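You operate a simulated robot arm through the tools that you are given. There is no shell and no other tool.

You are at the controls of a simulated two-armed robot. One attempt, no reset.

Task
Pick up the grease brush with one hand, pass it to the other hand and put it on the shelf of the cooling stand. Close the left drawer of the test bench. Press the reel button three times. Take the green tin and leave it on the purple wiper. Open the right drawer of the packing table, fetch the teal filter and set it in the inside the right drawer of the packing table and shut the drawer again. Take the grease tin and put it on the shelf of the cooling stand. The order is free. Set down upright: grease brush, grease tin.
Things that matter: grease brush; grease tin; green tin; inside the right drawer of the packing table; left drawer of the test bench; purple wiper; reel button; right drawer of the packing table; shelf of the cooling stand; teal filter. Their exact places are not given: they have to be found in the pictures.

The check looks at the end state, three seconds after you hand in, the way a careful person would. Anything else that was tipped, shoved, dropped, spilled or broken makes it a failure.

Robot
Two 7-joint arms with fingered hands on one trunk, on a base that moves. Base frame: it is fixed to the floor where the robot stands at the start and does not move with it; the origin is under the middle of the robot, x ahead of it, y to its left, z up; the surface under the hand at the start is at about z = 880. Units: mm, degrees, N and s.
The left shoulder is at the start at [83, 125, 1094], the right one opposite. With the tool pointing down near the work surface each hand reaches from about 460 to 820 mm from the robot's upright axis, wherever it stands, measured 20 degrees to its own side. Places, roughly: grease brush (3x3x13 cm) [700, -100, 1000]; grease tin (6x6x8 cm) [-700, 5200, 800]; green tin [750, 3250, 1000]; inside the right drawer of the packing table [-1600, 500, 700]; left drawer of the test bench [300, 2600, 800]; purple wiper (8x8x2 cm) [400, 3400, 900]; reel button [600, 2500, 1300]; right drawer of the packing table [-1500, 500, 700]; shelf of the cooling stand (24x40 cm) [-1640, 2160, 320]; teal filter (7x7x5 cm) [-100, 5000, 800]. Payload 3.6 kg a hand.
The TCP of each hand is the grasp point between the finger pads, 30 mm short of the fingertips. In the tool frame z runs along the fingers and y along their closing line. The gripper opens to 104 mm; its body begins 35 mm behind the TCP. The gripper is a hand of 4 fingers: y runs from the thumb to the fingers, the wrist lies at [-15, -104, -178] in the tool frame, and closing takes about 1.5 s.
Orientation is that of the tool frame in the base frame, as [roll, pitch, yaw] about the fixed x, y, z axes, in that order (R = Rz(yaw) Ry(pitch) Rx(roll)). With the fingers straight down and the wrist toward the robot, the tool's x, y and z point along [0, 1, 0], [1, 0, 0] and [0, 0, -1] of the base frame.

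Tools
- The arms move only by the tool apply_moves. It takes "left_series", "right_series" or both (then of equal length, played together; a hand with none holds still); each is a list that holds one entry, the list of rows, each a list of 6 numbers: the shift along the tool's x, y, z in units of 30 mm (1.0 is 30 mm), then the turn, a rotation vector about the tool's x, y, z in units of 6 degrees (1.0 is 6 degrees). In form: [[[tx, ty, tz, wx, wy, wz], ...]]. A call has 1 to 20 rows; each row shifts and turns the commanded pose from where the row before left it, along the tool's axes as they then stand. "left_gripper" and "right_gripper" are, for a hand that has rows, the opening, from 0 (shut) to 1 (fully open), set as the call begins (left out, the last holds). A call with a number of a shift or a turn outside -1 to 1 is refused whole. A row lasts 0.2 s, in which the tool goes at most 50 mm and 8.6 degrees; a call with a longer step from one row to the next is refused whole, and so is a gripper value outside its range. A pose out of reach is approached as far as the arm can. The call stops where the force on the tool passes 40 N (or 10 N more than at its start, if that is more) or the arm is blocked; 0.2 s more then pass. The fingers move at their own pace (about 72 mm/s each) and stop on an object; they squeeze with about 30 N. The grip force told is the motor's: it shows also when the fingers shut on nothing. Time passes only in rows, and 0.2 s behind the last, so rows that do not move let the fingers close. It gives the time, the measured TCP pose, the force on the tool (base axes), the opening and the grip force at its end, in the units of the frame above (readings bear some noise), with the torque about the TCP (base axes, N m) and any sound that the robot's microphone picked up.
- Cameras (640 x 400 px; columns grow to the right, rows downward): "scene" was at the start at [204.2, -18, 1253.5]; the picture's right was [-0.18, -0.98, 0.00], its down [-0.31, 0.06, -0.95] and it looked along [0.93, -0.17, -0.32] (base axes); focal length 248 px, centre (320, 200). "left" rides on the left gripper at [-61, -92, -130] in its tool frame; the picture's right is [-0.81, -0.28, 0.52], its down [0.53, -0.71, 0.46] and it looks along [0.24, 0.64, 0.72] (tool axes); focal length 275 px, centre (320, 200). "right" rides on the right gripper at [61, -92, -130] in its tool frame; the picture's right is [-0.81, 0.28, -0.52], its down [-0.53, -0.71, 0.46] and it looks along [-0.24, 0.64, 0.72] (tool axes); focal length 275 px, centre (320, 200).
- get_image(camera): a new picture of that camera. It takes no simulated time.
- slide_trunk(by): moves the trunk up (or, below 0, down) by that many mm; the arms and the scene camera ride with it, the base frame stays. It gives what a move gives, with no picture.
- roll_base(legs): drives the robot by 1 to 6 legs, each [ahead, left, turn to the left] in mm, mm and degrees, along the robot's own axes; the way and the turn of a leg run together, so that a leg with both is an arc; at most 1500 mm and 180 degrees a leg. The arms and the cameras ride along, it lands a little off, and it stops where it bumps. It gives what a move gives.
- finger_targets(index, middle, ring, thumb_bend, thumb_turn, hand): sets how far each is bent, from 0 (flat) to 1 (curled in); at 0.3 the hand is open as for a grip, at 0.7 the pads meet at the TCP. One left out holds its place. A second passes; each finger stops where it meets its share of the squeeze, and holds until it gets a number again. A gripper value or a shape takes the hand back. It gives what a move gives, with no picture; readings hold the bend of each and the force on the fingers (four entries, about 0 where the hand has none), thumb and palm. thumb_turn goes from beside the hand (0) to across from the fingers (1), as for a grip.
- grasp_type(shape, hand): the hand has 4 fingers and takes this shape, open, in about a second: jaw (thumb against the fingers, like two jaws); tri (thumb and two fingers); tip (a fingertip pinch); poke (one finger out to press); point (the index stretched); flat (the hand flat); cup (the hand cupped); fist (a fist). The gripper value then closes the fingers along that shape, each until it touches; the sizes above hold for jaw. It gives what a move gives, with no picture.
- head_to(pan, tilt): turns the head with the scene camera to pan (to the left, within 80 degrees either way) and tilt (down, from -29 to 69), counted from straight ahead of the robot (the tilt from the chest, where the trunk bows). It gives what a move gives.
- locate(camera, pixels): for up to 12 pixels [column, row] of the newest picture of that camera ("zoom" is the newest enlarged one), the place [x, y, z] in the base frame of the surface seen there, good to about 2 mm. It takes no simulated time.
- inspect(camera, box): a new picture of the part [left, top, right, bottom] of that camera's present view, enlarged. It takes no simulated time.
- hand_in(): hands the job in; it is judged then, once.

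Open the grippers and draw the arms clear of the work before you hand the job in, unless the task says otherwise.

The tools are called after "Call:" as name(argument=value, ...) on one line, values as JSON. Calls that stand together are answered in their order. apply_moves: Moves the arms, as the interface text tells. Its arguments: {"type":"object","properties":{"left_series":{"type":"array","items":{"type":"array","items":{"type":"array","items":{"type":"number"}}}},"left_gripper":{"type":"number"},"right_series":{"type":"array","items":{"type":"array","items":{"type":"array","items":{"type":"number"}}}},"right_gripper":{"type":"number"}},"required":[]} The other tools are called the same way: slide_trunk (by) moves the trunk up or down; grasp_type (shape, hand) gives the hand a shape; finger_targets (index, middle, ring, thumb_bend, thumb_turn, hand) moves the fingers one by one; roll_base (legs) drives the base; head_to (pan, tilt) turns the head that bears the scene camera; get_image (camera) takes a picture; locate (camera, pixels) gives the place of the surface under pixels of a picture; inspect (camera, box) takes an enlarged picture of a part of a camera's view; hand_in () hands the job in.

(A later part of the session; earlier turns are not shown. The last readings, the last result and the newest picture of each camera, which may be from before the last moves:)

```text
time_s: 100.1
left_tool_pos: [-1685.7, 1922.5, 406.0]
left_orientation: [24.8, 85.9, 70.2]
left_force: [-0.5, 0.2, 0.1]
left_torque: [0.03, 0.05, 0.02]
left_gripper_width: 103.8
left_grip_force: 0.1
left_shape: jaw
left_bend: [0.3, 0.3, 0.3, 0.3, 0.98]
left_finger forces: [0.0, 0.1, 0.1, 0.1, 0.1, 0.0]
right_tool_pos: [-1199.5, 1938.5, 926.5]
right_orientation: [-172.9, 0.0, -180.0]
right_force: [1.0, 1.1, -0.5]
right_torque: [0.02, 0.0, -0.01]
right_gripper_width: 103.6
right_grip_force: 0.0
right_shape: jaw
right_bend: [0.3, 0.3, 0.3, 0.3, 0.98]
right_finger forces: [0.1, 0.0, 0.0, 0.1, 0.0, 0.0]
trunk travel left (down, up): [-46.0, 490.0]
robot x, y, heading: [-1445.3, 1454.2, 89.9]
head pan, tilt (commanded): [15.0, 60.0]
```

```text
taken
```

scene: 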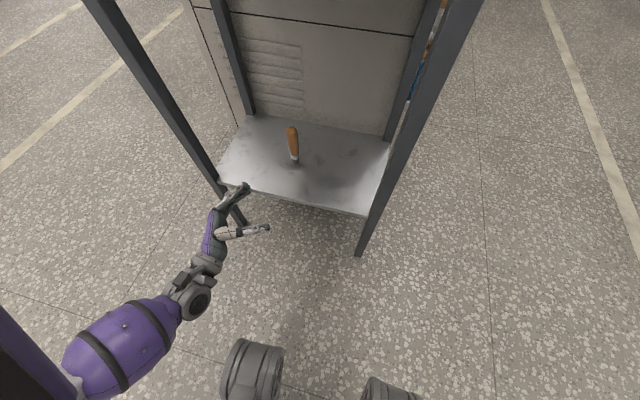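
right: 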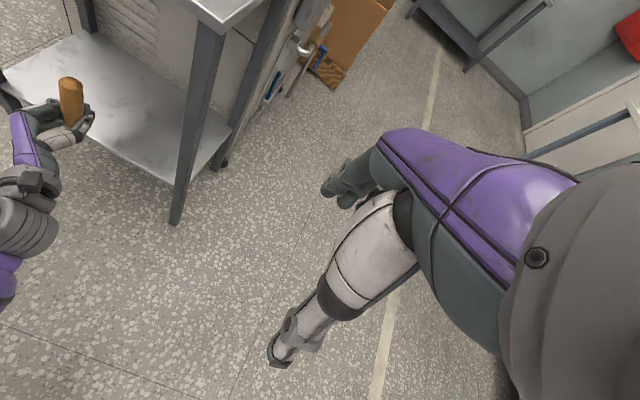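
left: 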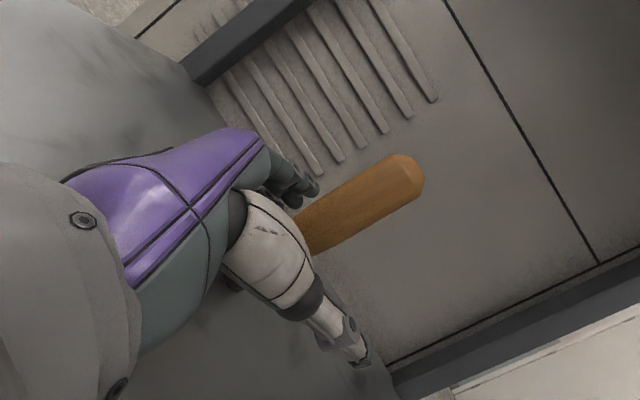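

The brush stands upright at (293,145) on the shelf. I back the robot off 160 mm and raise the trunk to its normal height.

Call:
roll_base(legs=[[-150, 0, 0]])

Call:
slide_trunk(by=279)

Call:
head_to(pan=20, tilt=35)

Call:
get_image(camera="scene")

```text
time_s: 101.5
left_tool_pos: [-1686.1, 1775.1, 405.8]
left_orientation: [25.4, 85.9, 70.9]
left_force: [0.5, 0.4, -0.7]
left_torque: [0.03, 0.01, 0.0]
left_gripper_width: 103.8
left_grip_force: 0.1
left_shape: jaw
left_bend: [0.3, 0.3, 0.3, 0.3, 0.98]
left_finger forces: [0.0, 0.0, 0.0, 0.0, 0.0, 0.1]
right_tool_pos: [-1199.8, 1790.8, 927.0]
right_orientation: [-172.9, 0.1, -179.9]
right_force: [-1.2, 0.0, 0.4]
right_torque: [0.01, -0.03, 0.04]
right_gripper_width: 103.6
right_grip_force: 0.1
right_shape: jaw
right_bend: [0.3, 0.3, 0.3, 0.3, 0.98]
right_finger forces: [0.1, 0.0, 0.1, 0.0, 0.0, 0.1]
trunk travel left (down, up): [-46.0, 490.0]
robot x, y, heading: [-1443.0, 1306.0, 90.1]
head pan, tilt (commanded): [15.0, 60.0]
```

```text
time_s: 104.3
left_tool_pos: [-1684.0, 1774.8, 683.8]
left_orientation: [25.6, 86.0, 71.0]
left_force: [-0.5, -0.2, 0.3]
left_torque: [0.01, 0.01, -0.02]
left_gripper_width: 103.5
left_grip_force: 0.1
left_shape: jaw
left_bend: [0.3, 0.3, 0.3, 0.3, 0.98]
left_finger forces: [0.0, 0.0, 0.0, 0.0, 0.0, 0.0]
right_tool_pos: [-1199.4, 1791.9, 1204.9]
right_orientation: [-172.8, 0.0, 180.0]
right_force: [-0.7, -0.7, 0.2]
right_torque: [0.0, 0.0, -0.02]
right_gripper_width: 103.7
right_grip_force: 0.0
right_shape: jaw
right_bend: [0.3, 0.3, 0.3, 0.3, 0.98]
right_finger forces: [0.0, 0.0, 0.0, 0.0, 0.0, 0.1]
trunk travel left (down, up): [-325.0, 211.0]
robot x, y, heading: [-1443.8, 1303.3, 90.0]
head pan, tilt (commanded): [15.0, 60.0]
```

```text
time_s: 105.2
left_tool_pos: [-1685.3, 1774.8, 684.5]
left_orientation: [25.1, 85.9, 70.5]
left_force: [-0.6, -0.1, 0.1]
left_torque: [-0.01, -0.01, 0.0]
left_gripper_width: 103.5
left_grip_force: 0.1
left_shape: jaw
left_bend: [0.3, 0.3, 0.3, 0.3, 0.98]
left_finger forces: [0.0, 0.0, 0.0, 0.1, 0.0, 0.0]
right_tool_pos: [-1198.4, 1791.8, 1206.1]
right_orientation: [-172.9, 0.0, -179.8]
right_force: [-0.3, -0.2, -0.8]
right_torque: [-0.01, 0.01, -0.02]
right_gripper_width: 103.9
right_grip_force: 0.2
right_shape: jaw
right_bend: [0.3, 0.3, 0.3, 0.3, 0.98]
right_finger forces: [0.0, 0.0, 0.0, 0.0, 0.1, 0.0]
trunk travel left (down, up): [-325.0, 211.0]
robot x, y, heading: [-1442.2, 1302.2, 90.2]
head pan, tilt (commanded): [20.0, 35.0]
```

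```text
taken
```

scene: 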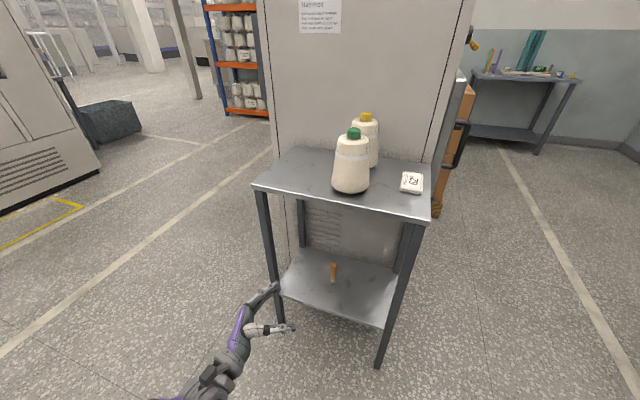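

The brush stands on the shelf at (333,270). I bring the left arm back up to a normal pose (raise and swing to point right, then down).

Call:
apply_moves(left_series=[[[-1, 0, 0, 0.536, 0, 0], [-1, 0, 0, 0.536, 0, 0], [-1, 0, 0, 0.536, 0, 0], [-1, 0, 0, 0.536, 0, 0], [-1, 0, 0, 0.536, 0, 0], [-1, 0, 0, 0.536, 0, 0], [-1, 0, 0, 0.536, 0, 0], [-1, 0, 0, 0.536, 0, 0], [-1, 0, 0, 0.536, 0, 0], [-1, 0, 0, 0.536, 0, 0], [-1, 0, 0, 0.536, 0, 0], [-1, 0, 0, 0.536, 0, 0], [-1, 0, 0, 0.536, 0, 0], [-1, 0, 0, 0.536, 0, 0], [0, 0, 0, 0, 0, 0]]])

Call:
apply_moves(left_series=[[[0, 0, 0, 0, 1, 0], [0, 0, 0, 0, 1, 0], [0, 0, 0, 0, 1, 0], [0, 0, 0, 0, 1, 0], [0, 0, 0, 0, 1, 0], [0, 0, 0, 0, 1, 0], [0, 0, 0, 0, 1, 0], [0, 0, 0, 0, 1, 0], [0, 0, 0, 0, 1, 0], [0, 0, 0, 0, 1, 0], [0, 0, 0, 0, 1, 0], [0, 0, 0, 0, 1, 0], [0, 0, 0, 0, 1, 0], [0, 0, 0, 0, 1, 0], [0, 0, 0, 0, 1, 0], [0, 0, 0, 0, 0, 0]]])

Call:
get_image(camera="scene")

```text
time_s: 108.4
left_tool_pos: [-1695.5, 1746.0, 1105.1]
left_orientation: [70.1, 85.9, 70.3]
left_force: [0.1, 0.1, 0.5]
left_torque: [0.02, -0.02, -0.01]
left_gripper_width: 103.5
left_grip_force: 0.0
left_shape: jaw
left_bend: [0.3, 0.3, 0.3, 0.3, 0.98]
left_finger forces: [0.1, 0.0, 0.0, 0.0, 0.0, 0.0]
right_tool_pos: [-1199.1, 1791.5, 1206.0]
right_orientation: [-172.9, -0.1, 180.0]
right_force: [-0.3, 0.2, 0.4]
right_torque: [-0.04, -0.02, -0.02]
right_gripper_width: 103.6
right_grip_force: 0.1
right_shape: jaw
right_bend: [0.3, 0.3, 0.3, 0.3, 0.98]
right_finger forces: [0.0, 0.1, 0.0, 0.0, 0.0, 0.1]
trunk travel left (down, up): [-325.0, 211.0]
robot x, y, heading: [-1444.2, 1303.7, 90.0]
head pan, tilt (commanded): [20.0, 35.0]
```

```text
time_s: 111.8
left_tool_pos: [-1936.3, 1625.3, 886.1]
left_orientation: [176.1, 1.5, 179.9]
left_force: [-0.4, -0.4, 0.1]
left_torque: [0.0, 0.0, 0.01]
left_gripper_width: 103.4
left_grip_force: 0.1
left_shape: jaw
left_bend: [0.3, 0.3, 0.3, 0.3, 0.98]
left_finger forces: [0.0, 0.0, 0.0, 0.0, 0.1, 0.0]
left hand out of reach, approached as far as the arm can: row 2, 3, 4, 5, 6, 7, 8, 9, 10, 11, 12, 13, 14, 15
right_tool_pos: [-1199.5, 1792.8, 1205.6]
right_orientation: [-172.9, 0.1, -180.0]
right_force: [0.9, -0.1, -0.3]
right_torque: [0.02, 0.0, -0.04]
right_gripper_width: 103.5
right_grip_force: 0.1
right_shape: jaw
right_bend: [0.3, 0.3, 0.3, 0.3, 0.98]
right_finger forces: [0.1, 0.0, 0.0, 0.1, 0.1, 0.1]
trunk travel left (down, up): [-325.0, 211.0]
robot x, y, heading: [-1443.9, 1305.3, 89.9]
head pan, tilt (commanded): [20.0, 35.0]
```

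```text
taken
```

scene: 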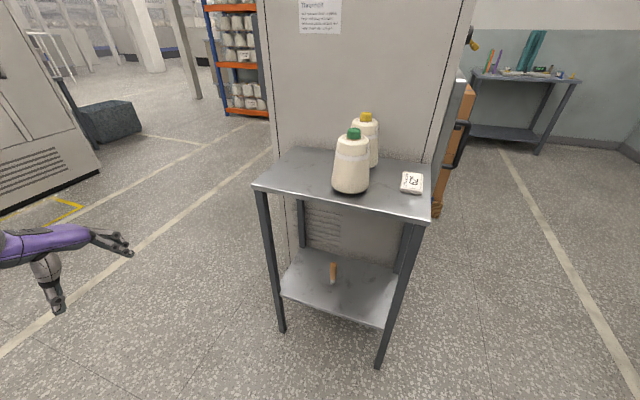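

The left arm ended short of its command (at (-1936,1625,886), pointing down). I send a few still rows to see whether it converges to the commanded pose.

Call:
apply_moves(left_series=[[[0, 0, 0, 0, 0, 0], [0, 0, 0, 0, 0, 0], [0, 0, 0, 0, 0, 0], [0, 0, 0, 0, 0, 0]]])

```text
time_s: 112.8
left_tool_pos: [-1936.4, 1626.6, 886.1]
left_orientation: [176.2, 1.6, -180.0]
left_force: [-0.7, -0.5, 1.1]
left_torque: [-0.01, -0.01, 0.01]
left_gripper_width: 103.7
left_grip_force: 0.1
left_shape: jaw
left_bend: [0.3, 0.3, 0.3, 0.3, 0.98]
left_finger forces: [0.1, 0.0, 0.0, 0.0, 0.1, 0.0]
right_tool_pos: [-1198.9, 1791.7, 1205.2]
right_orientation: [-173.0, 0.0, 179.9]
right_force: [0.5, -0.5, 0.0]
right_torque: [0.03, 0.04, 0.01]
right_gripper_width: 103.5
right_grip_force: 0.0
right_shape: jaw
right_bend: [0.3, 0.3, 0.3, 0.3, 0.98]
right_finger forces: [0.1, 0.0, 0.0, 0.0, 0.0, 0.0]
trunk travel left (down, up): [-325.0, 211.0]
robot x, y, heading: [-1444.6, 1303.9, 90.1]
head pan, tilt (commanded): [20.0, 35.0]
```

The pose is steady and no longer flagged. I move the left hand right, forward and up toward a normal pose.

Call:
apply_moves(left_series=[[[-0.9, 0.3, -0.5, 0, 0, 0], [-0.9, 0.3, -0.5, 0, 0, 0], [-0.9, 0.3, -0.5, 0, 0, 0], [0, 0, 0, 0, 0, 0]]])

```text
time_s: 113.8
left_tool_pos: [-1923.5, 1603.9, 933.3]
left_orientation: [176.0, 1.6, 179.8]
left_force: [-0.1, -0.5, 0.9]
left_torque: [0.01, -0.03, -0.05]
left_gripper_width: 104.2
left_grip_force: 0.0
left_shape: jaw
left_bend: [0.3, 0.3, 0.3, 0.3, 0.98]
left_finger forces: [0.0, 0.0, 0.0, 0.1, 0.0, 0.0]
left hand out of reach, approached as far as the arm can: row 1, 2, 3
right_tool_pos: [-1199.5, 1792.2, 1205.3]
right_orientation: [-172.9, 0.0, -180.0]
right_force: [0.9, 0.4, 0.0]
right_torque: [0.0, 0.01, 0.04]
right_gripper_width: 103.7
right_grip_force: 0.1
right_shape: jaw
right_bend: [0.3, 0.3, 0.3, 0.3, 0.98]
right_finger forces: [0.0, 0.0, 0.0, 0.1, 0.0, 0.0]
trunk travel left (down, up): [-325.0, 211.0]
robot x, y, heading: [-1442.6, 1305.4, 89.7]
head pan, tilt (commanded): [20.0, 35.0]
```

Still out of reach in that branch. I look at the left arm's posture.

Call:
head_to(pan=55, tilt=35)

Call:
get_image(camera="scene")

Call:
get_image(camera="left")

```text
time_s: 114.8
left_tool_pos: [-1922.6, 1603.5, 932.7]
left_orientation: [176.1, 1.6, 179.9]
left_force: [0.0, 0.0, -0.7]
left_torque: [0.04, 0.0, 0.01]
left_gripper_width: 103.6
left_grip_force: 0.1
left_shape: jaw
left_bend: [0.3, 0.3, 0.3, 0.3, 0.98]
left_finger forces: [0.0, 0.0, 0.0, 0.0, 0.1, 0.0]
right_tool_pos: [-1198.7, 1791.8, 1205.5]
right_orientation: [-172.9, 0.0, 180.0]
right_force: [0.2, 0.3, -0.4]
right_torque: [-0.01, 0.0, -0.03]
right_gripper_width: 103.6
right_grip_force: 0.2
right_shape: jaw
right_bend: [0.3, 0.3, 0.3, 0.3, 0.98]
right_finger forces: [0.0, 0.0, 0.0, 0.0, 0.1, 0.1]
trunk travel left (down, up): [-325.0, 211.0]
robot x, y, heading: [-1442.9, 1302.8, 90.1]
head pan, tilt (commanded): [55.0, 35.0]
```

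```text
taken
```

scene: 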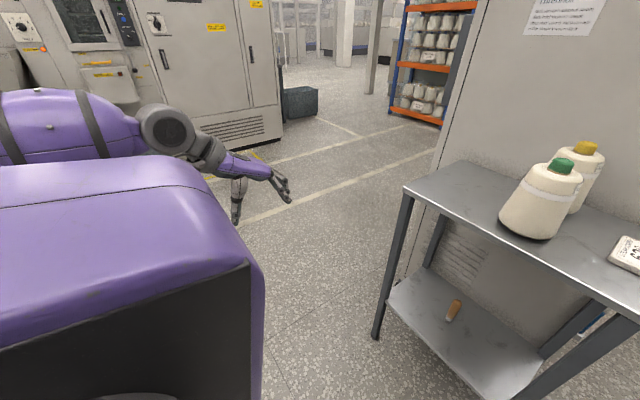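

```text
taken
```

left: 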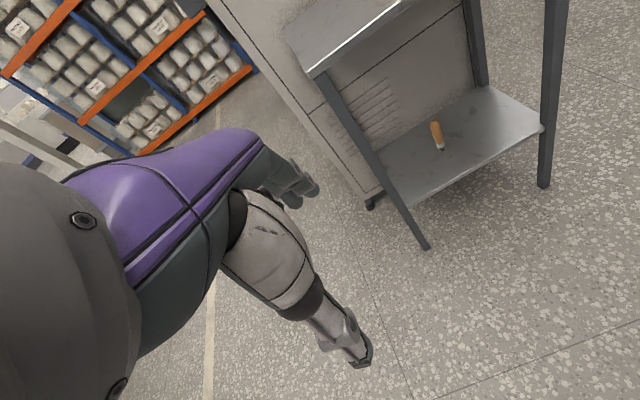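

The elbow is winged out with the wrist at a joint limit, since I turned it too close to the body. I reverse the turn, move the hand forward, then turn down again further out.

Call:
apply_moves(left_series=[[[0, 0, 0, 0, -1, 0], [0, 0, 0, 0, -1, 0], [0, 0, 0, 0, -1, 0], [0, 0, 0, 0, -1, 0], [0, 0, 0, 0, -1, 0], [0, 0, 0, 0, -1, 0], [0, 0, 0, 0, -1, 0], [0, 0, 0, 0, -1, 0], [0, 0, 0, 0, -1, 0], [0, 0, 0, 0, -1, 0], [0, 0, 0, 0, -1, 0], [0, 0, 0, 0, -1, 0], [0, 0, 0, 0, -1, 0], [0, 0, 0, 0, -1, 0], [0, 0, 0, 0, -1, 0], [0, 0, 0, 0, 0, 0]]])

Call:
get_image(camera="scene")

```text
time_s: 118.2
left_tool_pos: [-1924.8, 1604.2, 934.0]
left_orientation: [67.0, 85.9, 67.4]
left_force: [-0.4, -0.4, 0.8]
left_torque: [0.03, 0.03, 0.01]
left_gripper_width: 103.9
left_grip_force: 0.0
left_shape: jaw
left_bend: [0.3, 0.3, 0.3, 0.3, 0.98]
left_finger forces: [0.1, 0.1, 0.0, 0.0, 0.0, 0.1]
right_tool_pos: [-1199.5, 1791.7, 1204.8]
right_orientation: [-172.9, 0.0, 179.9]
right_force: [0.5, 0.7, 0.1]
right_torque: [0.0, -0.02, -0.02]
right_gripper_width: 103.7
right_grip_force: 0.1
right_shape: jaw
right_bend: [0.3, 0.3, 0.3, 0.3, 0.98]
right_finger forces: [0.0, 0.0, 0.0, 0.1, 0.1, 0.0]
trunk travel left (down, up): [-325.0, 211.0]
robot x, y, heading: [-1443.3, 1305.3, 90.0]
head pan, tilt (commanded): [55.0, 35.0]
```

```text
taken
```

scene: 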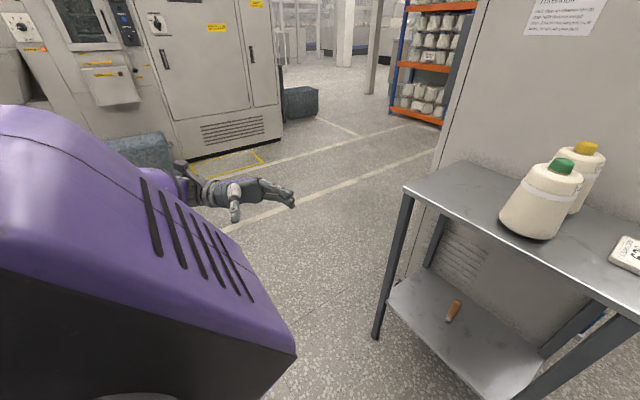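

The command re-anchored here, pointing right. I move the hand forward/right/up to where the turn was possible before, then turn it down.

Call:
apply_moves(left_series=[[[-0.45, 0.9, 0.5, 0, 0, 0], [-0.45, 0.9, 0.5, 0, 0, 0], [-0.45, 0.9, 0.5, 0, 0, 0], [-0.45, 0.9, 0.5, 0, 0, 0], [-0.45, 0.9, 0.5, 0, 0, 0], [-0.45, 0.9, 0.5, 0, 0, 0], [-0.45, 0.9, 0.5, 0, 0, 0], [-0.45, 0.9, 0.5, 0, 0, 0], [-0.45, 0.9, 0.5, 0, 0, 0], [0, 0, 0, 0, 0, 0]]])

Call:
apply_moves(left_series=[[[0, 0, 0, 0, 1, 0], [0, 0, 0, 0, 1, 0], [0, 0, 0, 0, 1, 0], [0, 0, 0, 0, 1, 0], [0, 0, 0, 0, 1, 0], [0, 0, 0, 0, 1, 0], [0, 0, 0, 0, 1, 0], [0, 0, 0, 0, 1, 0], [0, 0, 0, 0, 1, 0], [0, 0, 0, 0, 1, 0], [0, 0, 0, 0, 1, 0], [0, 0, 0, 0, 1, 0], [0, 0, 0, 0, 1, 0], [0, 0, 0, 0, 1, 0], [0, 0, 0, 0, 1, 0], [0, 0, 0, 0, 0, 0]]])

Call:
get_image(camera="scene")

```text
time_s: 120.4
left_tool_pos: [-1793.0, 1839.5, 1074.3]
left_orientation: [70.3, 85.9, 70.6]
left_force: [-0.8, 0.3, -0.7]
left_torque: [0.01, 0.0, 0.02]
left_gripper_width: 103.8
left_grip_force: 0.0
left_shape: jaw
left_bend: [0.3, 0.3, 0.3, 0.3, 0.98]
left_finger forces: [0.0, 0.1, 0.0, 0.0, 0.0, 0.0]
right_tool_pos: [-1199.7, 1792.4, 1206.2]
right_orientation: [-172.9, 0.1, 180.0]
right_force: [-0.4, -0.1, -0.1]
right_torque: [-0.01, -0.04, -0.01]
right_gripper_width: 103.6
right_grip_force: 0.0
right_shape: jaw
right_bend: [0.3, 0.3, 0.3, 0.3, 0.98]
right_finger forces: [0.0, 0.0, 0.0, 0.1, 0.1, 0.0]
trunk travel left (down, up): [-325.0, 211.0]
robot x, y, heading: [-1443.6, 1303.4, 90.1]
head pan, tilt (commanded): [55.0, 35.0]
```

```text
time_s: 123.8
left_tool_pos: [-1817.8, 1840.5, 1070.5]
left_orientation: [176.1, 1.9, 179.6]
left_force: [0.2, 0.2, -0.1]
left_torque: [0.01, -0.01, -0.02]
left_gripper_width: 103.7
left_grip_force: 0.2
left_shape: jaw
left_bend: [0.3, 0.3, 0.3, 0.3, 0.98]
left_finger forces: [0.0, 0.0, 0.0, 0.0, 0.0, 0.1]
left hand out of reach, approached as far as the arm can: row 15
right_tool_pos: [-1199.9, 1792.1, 1206.1]
right_orientation: [-172.8, 0.0, 180.0]
right_force: [0.1, -0.2, 0.4]
right_torque: [-0.01, -0.01, -0.02]
right_gripper_width: 103.8
right_grip_force: 0.0
right_shape: jaw
right_bend: [0.3, 0.3, 0.3, 0.3, 0.98]
right_finger forces: [0.0, 0.0, 0.0, 0.1, 0.0, 0.0]
trunk travel left (down, up): [-325.0, 211.0]
robot x, y, heading: [-1445.6, 1306.2, 89.9]
head pan, tilt (commanded): [55.0, 35.0]
```

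```text
taken
```

scene: 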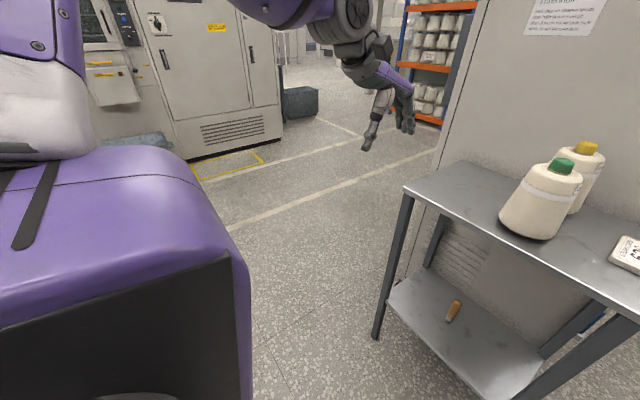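

The left hand points down again. I bring it to a compact carry pose (about 500 ahead, 200 left, z≈1150).

Call:
apply_moves(left_series=[[[-0.95, -0.1, -0.45, 0, 0, 0], [-0.95, -0.1, -0.45, 0, 0, 0], [-0.95, -0.1, -0.45, 0, 0, 0], [-0.95, -0.1, -0.45, 0, 0, 0], [-0.95, -0.1, -0.45, 0, 0, 0], [-0.95, -0.1, -0.45, 0, 0, 0], [0, 0, 0, 0, 0, 0]]])

Call:
head_to(pan=-60, tilt=25)

Call:
get_image(camera="scene")

```text
time_s: 125.4
left_tool_pos: [-1824.2, 1825.6, 1133.2]
left_orientation: [176.2, 1.9, 179.5]
left_force: [-0.3, 1.2, -0.2]
left_torque: [0.0, -0.04, 0.0]
left_gripper_width: 103.3
left_grip_force: 0.0
left_shape: jaw
left_bend: [0.3, 0.3, 0.3, 0.3, 0.98]
left_finger forces: [0.0, 0.0, 0.1, 0.1, 0.0, 0.0]
left hand out of reach, approached as far as the arm can: row 1, 2, 3, 4, 5, 6
right_tool_pos: [-1198.9, 1792.1, 1204.5]
right_orientation: [-172.9, 0.0, -180.0]
right_force: [-1.0, -0.6, -0.5]
right_torque: [0.04, -0.03, 0.02]
right_gripper_width: 103.8
right_grip_force: 0.1
right_shape: jaw
right_bend: [0.3, 0.3, 0.3, 0.3, 0.98]
right_finger forces: [0.0, 0.1, 0.1, 0.0, 0.0, 0.0]
trunk travel left (down, up): [-325.0, 211.0]
robot x, y, heading: [-1442.8, 1304.8, 89.9]
head pan, tilt (commanded): [55.0, 35.0]
```

```text
time_s: 127.3
left_tool_pos: [-1824.2, 1824.9, 1131.6]
left_orientation: [176.1, 1.8, 179.6]
left_force: [0.2, 0.4, -0.4]
left_torque: [0.0, -0.03, 0.03]
left_gripper_width: 103.6
left_grip_force: 0.0
left_shape: jaw
left_bend: [0.3, 0.3, 0.3, 0.3, 0.98]
left_finger forces: [0.1, 0.0, 0.1, 0.0, 0.0, 0.0]
right_tool_pos: [-1199.7, 1792.3, 1205.9]
right_orientation: [-172.9, 0.0, -180.0]
right_force: [-0.2, -0.9, -0.4]
right_torque: [0.01, 0.01, -0.01]
right_gripper_width: 103.6
right_grip_force: 0.0
right_shape: jaw
right_bend: [0.3, 0.3, 0.3, 0.3, 0.98]
right_finger forces: [0.0, 0.0, 0.0, 0.0, 0.1, 0.0]
trunk travel left (down, up): [-325.0, 211.0]
robot x, y, heading: [-1443.1, 1308.0, 89.6]
head pan, tilt (commanded): [-60.0, 25.0]
```

```text
taken
```

scene: 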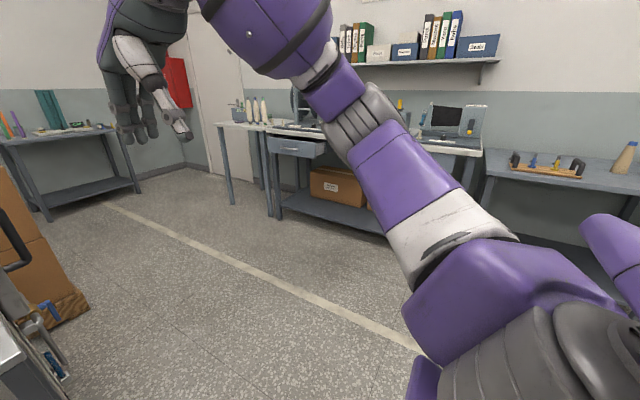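

The left hand can't go right in this posture. I yaw it 30° to the right (so the wrist follows the winged-out forearm) and try moving inward again.

Call:
apply_moves(left_series=[[[0, 0, 0, 0, 0, 1], [0, 0, 0, 0, 0, 1], [0, 0, 0, 0, 0, 1], [0, 0, 0, 0, 0, 1], [0, 0, 0, 0, 0, 1], [0, 0, 0, 0, 0, 0]]])

Call:
apply_moves(left_series=[[[-0.7, 0.5, 0, 0, 0, 0], [-0.7, 0.5, 0, 0, 0, 0], [-0.7, 0.5, 0, 0, 0, 0], [0, 0, 0, 0, 0, 0]]])

```text
time_s: 128.8
left_tool_pos: [-1824.0, 1825.8, 1135.0]
left_orientation: [176.0, -0.7, 150.1]
left_force: [-0.1, -0.7, 0.0]
left_torque: [0.01, 0.0, -0.01]
left_gripper_width: 103.8
left_grip_force: 0.0
left_shape: jaw
left_bend: [0.3, 0.3, 0.3, 0.3, 0.98]
left_finger forces: [0.0, 0.0, 0.1, 0.1, 0.0, 0.0]
right_tool_pos: [-1198.8, 1792.1, 1204.8]
right_orientation: [-173.0, 0.0, -179.9]
right_force: [0.6, 0.8, -0.3]
right_torque: [0.0, 0.01, -0.02]
right_gripper_width: 103.8
right_grip_force: 0.1
right_shape: jaw
right_bend: [0.3, 0.3, 0.3, 0.3, 0.98]
right_finger forces: [0.0, 0.0, 0.0, 0.1, 0.0, 0.0]
trunk travel left (down, up): [-325.0, 211.0]
robot x, y, heading: [-1445.3, 1304.5, 89.8]
head pan, tilt (commanded): [-60.0, 25.0]
```

```text
time_s: 129.8
left_tool_pos: [-1748.1, 1832.8, 1135.2]
left_orientation: [176.0, -0.7, 150.3]
left_force: [-0.3, 0.0, 0.2]
left_torque: [0.0, 0.01, -0.02]
left_gripper_width: 103.7
left_grip_force: 0.1
left_shape: jaw
left_bend: [0.3, 0.3, 0.3, 0.3, 0.98]
left_finger forces: [0.0, 0.0, 0.1, 0.1, 0.1, 0.0]
right_tool_pos: [-1200.4, 1790.6, 1205.8]
right_orientation: [-172.9, 0.0, -180.0]
right_force: [0.3, 0.0, -0.1]
right_torque: [-0.02, 0.01, -0.01]
right_gripper_width: 103.5
right_grip_force: 0.0
right_shape: jaw
right_bend: [0.3, 0.3, 0.3, 0.3, 0.98]
right_finger forces: [0.0, 0.0, 0.0, 0.0, 0.1, 0.0]
trunk travel left (down, up): [-325.0, 211.0]
robot x, y, heading: [-1446.2, 1303.6, 90.0]
head pan, tilt (commanded): [-60.0, 25.0]
```

It works. I continue inward 120 mm and then yaw back.

Call:
apply_moves(left_series=[[[-0.866, 0.5, 0, 0, 0, 0], [-0.866, 0.5, 0, 0, 0, 0], [-0.866, 0.5, 0, 0, 0, 0], [-0.866, 0.5, 0, 0, 0, 0], [0, 0, 0, 0, 0, 0]]])

Call:
apply_moves(left_series=[[[0, 0, 0, 0, 0, -1], [0, 0, 0, 0, 0, -1], [0, 0, 0, 0, 0, -1], [0, 0, 0, 0, 0, -1], [0, 0, 0, 0, 0, -1], [0, 0, 0, 0, 0, 0]]])

```text
time_s: 130.9
left_tool_pos: [-1626.9, 1832.5, 1139.0]
left_orientation: [176.0, -0.6, 150.4]
left_force: [-0.8, -0.4, -0.6]
left_torque: [0.04, 0.02, 0.04]
left_gripper_width: 103.6
left_grip_force: 0.1
left_shape: jaw
left_bend: [0.3, 0.3, 0.3, 0.3, 0.98]
left_finger forces: [0.0, 0.1, 0.0, 0.0, 0.0, 0.0]
right_tool_pos: [-1199.5, 1791.0, 1206.0]
right_orientation: [-172.9, 0.1, -179.9]
right_force: [0.7, -0.1, -0.6]
right_torque: [-0.03, 0.04, 0.0]
right_gripper_width: 103.7
right_grip_force: 0.0
right_shape: jaw
right_bend: [0.3, 0.3, 0.3, 0.3, 0.98]
right_finger forces: [0.0, 0.0, 0.0, 0.1, 0.0, 0.0]
trunk travel left (down, up): [-325.0, 211.0]
robot x, y, heading: [-1443.4, 1304.8, 90.2]
head pan, tilt (commanded): [-60.0, 25.0]
```

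```text
time_s: 132.3
left_tool_pos: [-1820.5, 1840.7, 1128.1]
left_orientation: [176.0, 2.1, 179.3]
left_force: [-0.7, -0.5, -0.5]
left_torque: [0.0, 0.01, -0.02]
left_gripper_width: 103.7
left_grip_force: 0.0
left_shape: jaw
left_bend: [0.3, 0.3, 0.3, 0.3, 0.98]
left_finger forces: [0.1, 0.0, 0.0, 0.0, 0.0, 0.0]
left hand out of reach, approached as far as the arm can: row 1, 2, 3, 4, 5
right_tool_pos: [-1199.7, 1791.9, 1205.8]
right_orientation: [-173.0, 0.1, -179.9]
right_force: [-0.1, -0.2, 0.4]
right_torque: [0.0, 0.01, 0.02]
right_gripper_width: 103.7
right_grip_force: 0.2
right_shape: jaw
right_bend: [0.3, 0.3, 0.3, 0.3, 0.98]
right_finger forces: [0.0, 0.0, 0.0, 0.0, 0.0, 0.0]
trunk travel left (down, up): [-325.0, 211.0]
robot x, y, heading: [-1446.1, 1301.9, 90.2]
head pan, tilt (commanded): [-60.0, 25.0]
```

The yaw back pushes the arm outward again, so the posture differs from the start one. I look at the arm as it stands.

Call:
head_to(pan=45, tilt=20)

Call:
get_image(camera="scene")

Call:
head_to(pan=80, tilt=20)

Call:
get_image(camera="scene")

```text
time_s: 134.2
left_tool_pos: [-1820.9, 1841.5, 1128.8]
left_orientation: [176.1, 2.0, 179.3]
left_force: [0.3, 0.1, 0.1]
left_torque: [-0.01, 0.0, -0.02]
left_gripper_width: 103.7
left_grip_force: 0.0
left_shape: jaw
left_bend: [0.3, 0.3, 0.3, 0.3, 0.98]
left_finger forces: [0.0, 0.0, 0.1, 0.1, 0.0, 0.1]
right_tool_pos: [-1198.4, 1791.4, 1205.6]
right_orientation: [-172.9, 0.1, 180.0]
right_force: [-0.3, 0.0, 0.7]
right_torque: [0.0, 0.04, 0.01]
right_gripper_width: 103.8
right_grip_force: 0.0
right_shape: jaw
right_bend: [0.3, 0.3, 0.3, 0.3, 0.98]
right_finger forces: [0.0, 0.0, 0.0, 0.0, 0.1, 0.0]
trunk travel left (down, up): [-325.0, 211.0]
robot x, y, heading: [-1441.6, 1303.9, 90.0]
head pan, tilt (commanded): [45.0, 20.0]
```

```text
taken
```

scene: 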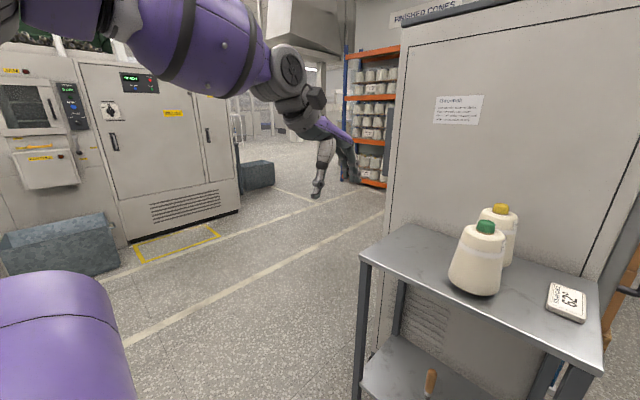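

```text
time_s: 135.2
left_tool_pos: [-1820.1, 1840.6, 1127.2]
left_orientation: [176.1, 2.0, 179.3]
left_force: [0.0, 0.0, 0.5]
left_torque: [0.0, -0.02, -0.01]
left_gripper_width: 103.7
left_grip_force: 0.1
left_shape: jaw
left_bend: [0.3, 0.3, 0.3, 0.3, 0.98]
left_finger forces: [0.0, 0.1, 0.1, 0.0, 0.0, 0.1]
right_tool_pos: [-1198.9, 1791.3, 1205.2]
right_orientation: [-172.9, 0.0, -180.0]
right_force: [0.1, -0.2, -0.5]
right_torque: [0.03, -0.02, 0.04]
right_gripper_width: 103.9
right_grip_force: 0.0
right_shape: jaw
right_bend: [0.3, 0.3, 0.3, 0.3, 0.98]
right_finger forces: [0.1, 0.1, 0.0, 0.0, 0.0, 0.0]
trunk travel left (down, up): [-325.0, 211.0]
robot x, y, heading: [-1445.0, 1303.4, 90.1]
head pan, tilt (commanded): [80.0, 20.0]
```

```text
taken
```

scene: 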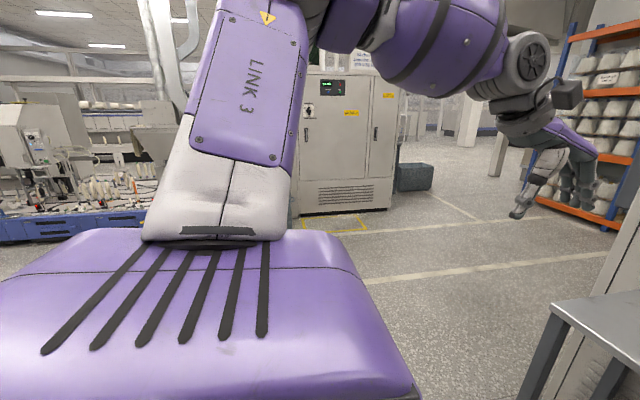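

The upper arm has swung up (elbow-high posture). Before untangling it, I move the robot to free floor away from the stand.

Call:
roll_base(legs=[[0, -900, 0]])

Call:
apply_moves(left_series=[[[0, 0, 0, 0, -1, 0], [0, 0, 0, 0, -1, 0], [0, 0, 0, 0, -1, 0], [0, 0, 0, 0, -1, 0], [0, 0, 0, 0, -1, 0], [0, 0, 0, 0, -1, 0], [0, 0, 0, 0, -1, 0], [0, 0, 0, 0, -1, 0], [0, 0, 0, 0, -1, 0], [0, 0, 0, 0, -1, 0], [0, 0, 0, 0, -1, 0], [0, 0, 0, 0, -1, 0], [0, 0, 0, 0, -1, 0], [0, 0, 0, 0, -1, 0], [0, 0, 0, 0, -1, 0], [0, 0, 0, 0, 0, 0]]])

Call:
apply_moves(left_series=[[[0.7, 0, 0, -0.9, 0, 0], [0.7, 0, 0, -0.9, 0, 0], [0.7, 0, 0, -0.9, 0, 0], [0.7, 0, 0, -0.9, 0, 0], [0.7, 0, 0, -0.9, 0, 0], [0.7, 0, 0, -0.9, 0, 0], [0.7, 0, 0, -0.9, 0, 0], [0.7, 0, 0, -0.9, 0, 0], [0.7, 0, 0, -0.9, 0, 0], [0.7, 0, 0, -0.9, 0, 0], [0, 0, 0, 0, 0, 0]]])

Call:
get_image(camera="scene")

```text
time_s: 143.6
left_tool_pos: [-901.5, 1841.5, 1128.2]
left_orientation: [176.1, 2.0, 179.2]
left_force: [0.1, -0.7, 1.0]
left_torque: [-0.03, -0.04, -0.04]
left_gripper_width: 103.8
left_grip_force: 0.1
left_shape: jaw
left_bend: [0.3, 0.3, 0.3, 0.3, 0.98]
left_finger forces: [0.0, 0.0, 0.0, 0.0, 0.1, 0.1]
right_tool_pos: [-281.1, 1791.8, 1205.8]
right_orientation: [-173.0, 0.0, 179.9]
right_force: [0.1, 0.2, 0.3]
right_torque: [-0.01, 0.01, 0.0]
right_gripper_width: 103.7
right_grip_force: 0.1
right_shape: jaw
right_bend: [0.3, 0.3, 0.3, 0.3, 0.98]
right_finger forces: [0.0, 0.0, 0.0, 0.0, 0.0, 0.0]
trunk travel left (down, up): [-325.0, 211.0]
robot x, y, heading: [-527.4, 1302.4, 90.1]
head pan, tilt (commanded): [80.0, 20.0]
```

```text
time_s: 147.0
left_tool_pos: [-903.2, 1841.4, 1128.7]
left_orientation: [61.9, 85.5, 61.2]
left_force: [0.1, 0.3, 0.1]
left_torque: [-0.02, 0.02, 0.0]
left_gripper_width: 103.7
left_grip_force: 0.0
left_shape: jaw
left_bend: [0.3, 0.3, 0.3, 0.3, 0.98]
left_finger forces: [0.1, 0.1, 0.0, 0.0, 0.0, 0.0]
right_tool_pos: [-281.5, 1790.6, 1205.3]
right_orientation: [-172.9, 0.0, 180.0]
right_force: [0.3, -0.4, -0.1]
right_torque: [0.01, 0.0, 0.03]
right_gripper_width: 103.8
right_grip_force: 0.1
right_shape: jaw
right_bend: [0.3, 0.3, 0.3, 0.3, 0.98]
right_finger forces: [0.0, 0.1, 0.1, 0.1, 0.0, 0.0]
trunk travel left (down, up): [-325.0, 211.0]
robot x, y, heading: [-523.1, 1305.9, 90.0]
head pan, tilt (commanded): [80.0, 20.0]
```

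```text
time_s: 149.4
left_tool_pos: [-893.9, 1856.1, 921.4]
left_orientation: [8.8, 85.5, 62.3]
left_force: [-0.5, -0.8, 0.1]
left_torque: [0.01, -0.03, 0.01]
left_gripper_width: 103.5
left_grip_force: 0.1
left_shape: jaw
left_bend: [0.3, 0.3, 0.3, 0.3, 0.98]
left_finger forces: [0.0, 0.0, 0.0, 0.0, 0.0, 0.0]
right_tool_pos: [-281.9, 1792.2, 1205.6]
right_orientation: [-172.9, 0.0, -180.0]
right_force: [0.0, 0.2, 0.2]
right_torque: [-0.01, -0.01, 0.0]
right_gripper_width: 103.6
right_grip_force: 0.0
right_shape: jaw
right_bend: [0.3, 0.3, 0.3, 0.3, 0.98]
right_finger forces: [0.1, 0.1, 0.0, 0.1, 0.0, 0.1]
trunk travel left (down, up): [-325.0, 211.0]
robot x, y, heading: [-525.8, 1303.2, 90.1]
head pan, tilt (commanded): [80.0, 20.0]
```

```text
taken
```

scene: 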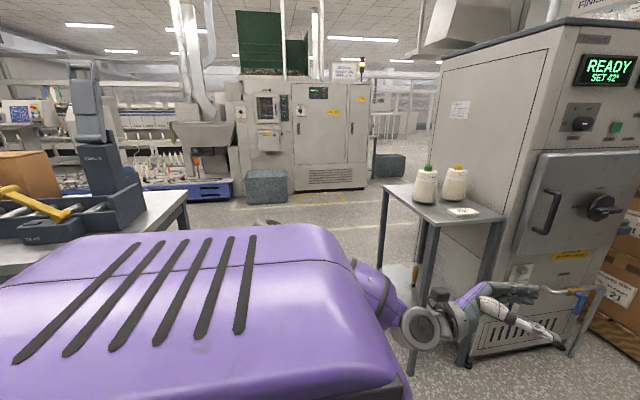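

The elbow dropped low again. From here I turn the hand to point right at this lower height, then down, checking the arm.

Call:
apply_moves(left_series=[[[0, 0, 0, 0.9, 0, 0], [0, 0, 0, 0.9, 0, 0], [0, 0, 0, 0.9, 0, 0], [0, 0, 0, 0.9, 0, 0], [0, 0, 0, 0.9, 0, 0], [0, 0, 0, 0.9, 0, 0], [0, 0, 0, 0.9, 0, 0], [0, 0, 0, 0.9, 0, 0], [0, 0, 0, 0.9, 0, 0], [0, 0, 0, 0.9, 0, 0], [0, 0, 0, 0, 0, 0]]])

Call:
get_image(camera="scene")

Call:
apply_moves(left_series=[[[0, 0, 0, 0, 1, 0], [0, 0, 0, 0, 1, 0], [0, 0, 0, 0, 1, 0], [0, 0, 0, 0, 1, 0], [0, 0, 0, 0, 1, 0], [0, 0, 0, 0, 1, 0], [0, 0, 0, 0, 1, 0], [0, 0, 0, 0, 1, 0], [0, 0, 0, 0, 0, 0]]])

Call:
get_image(camera="scene")

```text
time_s: 151.8
left_tool_pos: [-893.6, 1855.0, 919.2]
left_orientation: [63.5, 85.8, 62.7]
left_force: [0.7, -0.6, 0.0]
left_torque: [0.0, 0.0, -0.02]
left_gripper_width: 103.8
left_grip_force: 0.1
left_shape: jaw
left_bend: [0.3, 0.3, 0.3, 0.3, 0.98]
left_finger forces: [0.0, 0.0, 0.0, 0.0, 0.0, 0.0]
right_tool_pos: [-281.0, 1791.9, 1205.2]
right_orientation: [-172.8, 0.0, -180.0]
right_force: [-0.4, -0.6, 0.1]
right_torque: [0.0, 0.0, -0.02]
right_gripper_width: 103.8
right_grip_force: 0.1
right_shape: jaw
right_bend: [0.3, 0.3, 0.3, 0.3, 0.98]
right_finger forces: [0.0, 0.0, 0.1, 0.0, 0.0, 0.1]
trunk travel left (down, up): [-325.0, 211.0]
robot x, y, heading: [-523.4, 1311.7, 90.0]
head pan, tilt (commanded): [80.0, 20.0]
```

```text
taken
```

scene: 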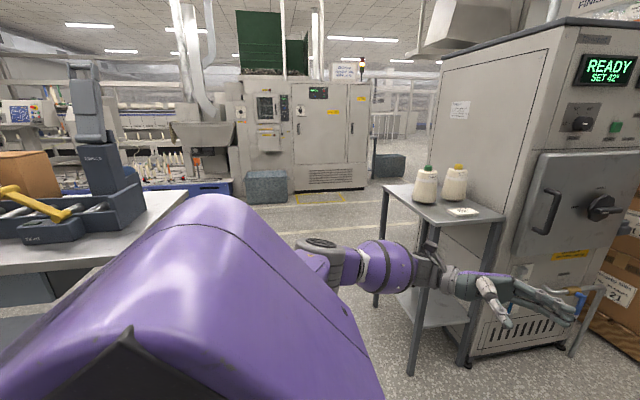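

```text
time_s: 153.8
left_tool_pos: [-894.7, 1855.9, 918.6]
left_orientation: [174.7, 43.8, 175.7]
left_force: [-0.2, 0.0, 0.5]
left_torque: [0.03, 0.01, 0.03]
left_gripper_width: 103.8
left_grip_force: 0.1
left_shape: jaw
left_bend: [0.3, 0.3, 0.3, 0.3, 0.98]
left_finger forces: [0.0, 0.0, 0.1, 0.0, 0.1, 0.0]
right_tool_pos: [-280.7, 1792.8, 1205.6]
right_orientation: [-172.9, 0.1, 179.9]
right_force: [0.6, -0.2, -1.0]
right_torque: [-0.04, -0.02, -0.02]
right_gripper_width: 103.7
right_grip_force: 0.0
right_shape: jaw
right_bend: [0.3, 0.3, 0.3, 0.3, 0.98]
right_finger forces: [0.0, 0.0, 0.1, 0.0, 0.1, 0.0]
trunk travel left (down, up): [-325.0, 211.0]
robot x, y, heading: [-528.7, 1309.7, 90.1]
head pan, tilt (commanded): [80.0, 20.0]
```

```text
taken
```

scene: 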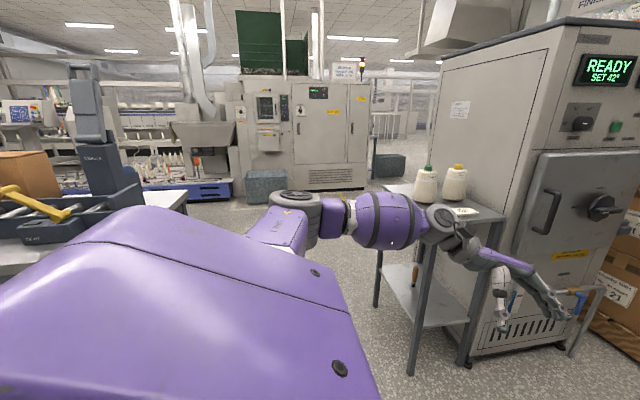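

The elbow is now level rather than up. I finish turning the hand down and look again.

Call:
apply_moves(left_series=[[[0, 0, 0, 0, 1, 0], [0, 0, 0, 0, 1, 0], [0, 0, 0, 0, 1, 0], [0, 0, 0, 0, 1, 0], [0, 0, 0, 0, 1, 0], [0, 0, 0, 0, 1, 0], [0, 0, 0, 0, 1, 0], [0, 0, 0, 0, 0, 0]]])

Call:
apply_moves(left_series=[[[-0.9, 0, -0.4, 0, 0, 0], [-0.9, 0, -0.4, 0, 0, 0], [-0.9, 0, -0.4, 0, 0, 0], [0, 0, 0, 0, 0, 0]]])

Call:
get_image(camera="scene")

```text
time_s: 155.6
left_tool_pos: [-971.9, 1929.9, 886.0]
left_orientation: [176.1, 5.0, 177.9]
left_force: [-0.9, -0.4, -0.7]
left_torque: [-0.03, 0.03, 0.01]
left_gripper_width: 104.0
left_grip_force: 0.1
left_shape: jaw
left_bend: [0.3, 0.3, 0.3, 0.3, 0.98]
left_finger forces: [0.0, 0.1, 0.0, 0.1, 0.1, 0.1]
left hand out of reach, approached as far as the arm can: row 2, 3, 4, 5, 6, 7
right_tool_pos: [-282.8, 1791.7, 1205.6]
right_orientation: [-172.9, 0.0, 180.0]
right_force: [-0.4, 0.3, 0.6]
right_torque: [0.0, -0.01, 0.03]
right_gripper_width: 103.8
right_grip_force: 0.1
right_shape: jaw
right_bend: [0.3, 0.3, 0.3, 0.3, 0.98]
right_finger forces: [0.1, 0.0, 0.0, 0.0, 0.0, 0.0]
trunk travel left (down, up): [-325.0, 211.0]
robot x, y, heading: [-524.0, 1309.6, 90.3]
head pan, tilt (commanded): [80.0, 20.0]
```

```text
time_s: 156.6
left_tool_pos: [-945.6, 1968.4, 918.3]
left_orientation: [176.0, 5.0, 178.0]
left_force: [-0.8, -0.1, -0.2]
left_torque: [0.0, 0.05, -0.01]
left_gripper_width: 103.9
left_grip_force: 0.1
left_shape: jaw
left_bend: [0.3, 0.3, 0.3, 0.3, 0.98]
left_finger forces: [0.0, 0.0, 0.1, 0.1, 0.1, 0.0]
left hand out of reach, approached as far as the arm can: row 1, 2, 3
right_tool_pos: [-282.0, 1791.8, 1206.0]
right_orientation: [-172.8, 0.0, 180.0]
right_force: [0.1, -0.3, 0.0]
right_torque: [-0.03, 0.01, -0.03]
right_gripper_width: 103.8
right_grip_force: 0.1
right_shape: jaw
right_bend: [0.3, 0.3, 0.3, 0.3, 0.98]
right_finger forces: [0.1, 0.0, 0.0, 0.0, 0.1, 0.0]
trunk travel left (down, up): [-325.0, 211.0]
robot x, y, heading: [-523.2, 1305.6, 89.9]
head pan, tilt (commanded): [80.0, 20.0]
```

```text
taken
```

scene: 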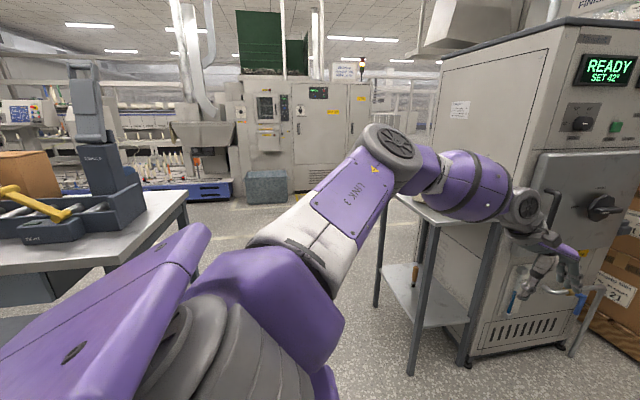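

The elbow swings up again in this branch. I go back to pointing right, raise to z≈1070 first as in the original sequence, and check the elbow before turning down.

Call:
apply_moves(left_series=[[[0, 0, 0, 0, -1, 0], [0, 0, 0, 0, -1, 0], [0, 0, 0, 0, -1, 0], [0, 0, 0, 0, -1, 0], [0, 0, 0, 0, -1, 0], [0, 0, 0, 0, -1, 0], [0, 0, 0, 0, -1, 0], [0, 0, 0, 0, -1, 0], [0, 0, 0, 0, -1, 0], [0, 0, 0, 0, -1, 0], [0, 0, 0, 0, -1, 0], [0, 0, 0, 0, -1, 0], [0, 0, 0, 0, -1, 0], [0, 0, 0, 0, -1, 0], [0, 0, 0, 0, -0.2, 0], [0, 0, 0, 0, 0, 0]]])

Call:
apply_moves(left_series=[[[0, 0, 0, -0.9, 0, 0], [0, 0, 0, -0.9, 0, 0], [0, 0, 0, -0.9, 0, 0], [0, 0, 0, -0.9, 0, 0], [0, 0, 0, -0.9, 0, 0], [0, 0, 0, -0.9, 0, 0], [0, 0, 0, -0.9, 0, 0], [0, 0, 0, -0.9, 0, 0], [0, 0, 0, -0.9, 0, 0], [0, 0, 0, -0.9, 0, 0], [0, 0, 0, -0.9, 0, 0], [0, 0, 0, -0.9, 0, 0], [0, 0, 0, -0.9, 0, 0], [0, 0, 0, -0.9, 0, 0], [0, 0, 0, -0.9, 0, 0], [0, 0, 0, 0, 0, 0]]])

Call:
get_image(camera="scene")

```text
time_s: 160.0
left_tool_pos: [-905.8, 1927.1, 928.9]
left_orientation: [88.5, 86.0, 87.2]
left_force: [-0.3, 0.3, -0.4]
left_torque: [0.0, -0.02, 0.03]
left_gripper_width: 103.8
left_grip_force: 0.2
left_shape: jaw
left_bend: [0.3, 0.3, 0.3, 0.3, 0.98]
left_finger forces: [0.0, 0.0, 0.0, 0.0, 0.0, 0.0]
left hand out of reach, approached as far as the arm can: row 8, 9, 10, 12, 14
right_tool_pos: [-281.7, 1792.2, 1205.6]
right_orientation: [-172.9, -0.1, 179.9]
right_force: [0.0, 0.2, -0.3]
right_torque: [-0.02, 0.01, -0.03]
right_gripper_width: 103.7
right_grip_force: 0.1
right_shape: jaw
right_bend: [0.3, 0.3, 0.3, 0.3, 0.98]
right_finger forces: [0.0, 0.1, 0.1, 0.1, 0.1, 0.0]
trunk travel left (down, up): [-325.0, 211.0]
robot x, y, heading: [-526.1, 1303.8, 89.8]
head pan, tilt (commanded): [80.0, 20.0]
```

```text
time_s: 163.4
left_tool_pos: [-904.3, 1927.2, 929.0]
left_orientation: [10.2, 86.1, 89.9]
left_force: [-0.9, -0.4, -0.2]
left_torque: [0.01, 0.0, 0.01]
left_gripper_width: 103.8
left_grip_force: 0.2
left_shape: jaw
left_bend: [0.3, 0.3, 0.3, 0.3, 0.98]
left_finger forces: [0.1, 0.1, 0.0, 0.1, 0.1, 0.0]
right_tool_pos: [-282.5, 1792.0, 1205.3]
right_orientation: [-172.9, 0.0, -180.0]
right_force: [-0.9, 0.2, -0.5]
right_torque: [0.0, 0.02, -0.01]
right_gripper_width: 103.7
right_grip_force: 0.0
right_shape: jaw
right_bend: [0.3, 0.3, 0.3, 0.3, 0.98]
right_finger forces: [0.1, 0.0, 0.0, 0.0, 0.1, 0.1]
trunk travel left (down, up): [-325.0, 211.0]
robot x, y, heading: [-524.0, 1304.8, 90.0]
head pan, tilt (commanded): [80.0, 20.0]
```

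```text
taken
```

scene: 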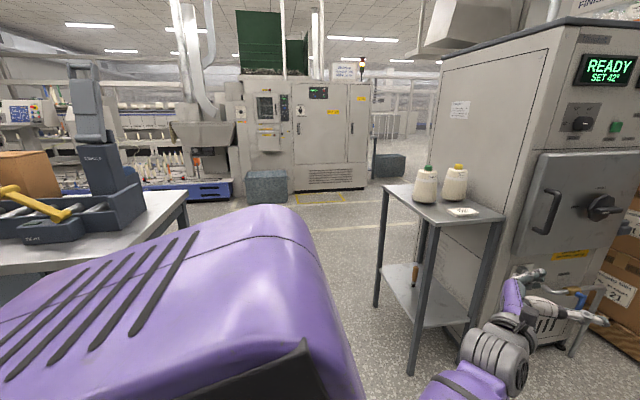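

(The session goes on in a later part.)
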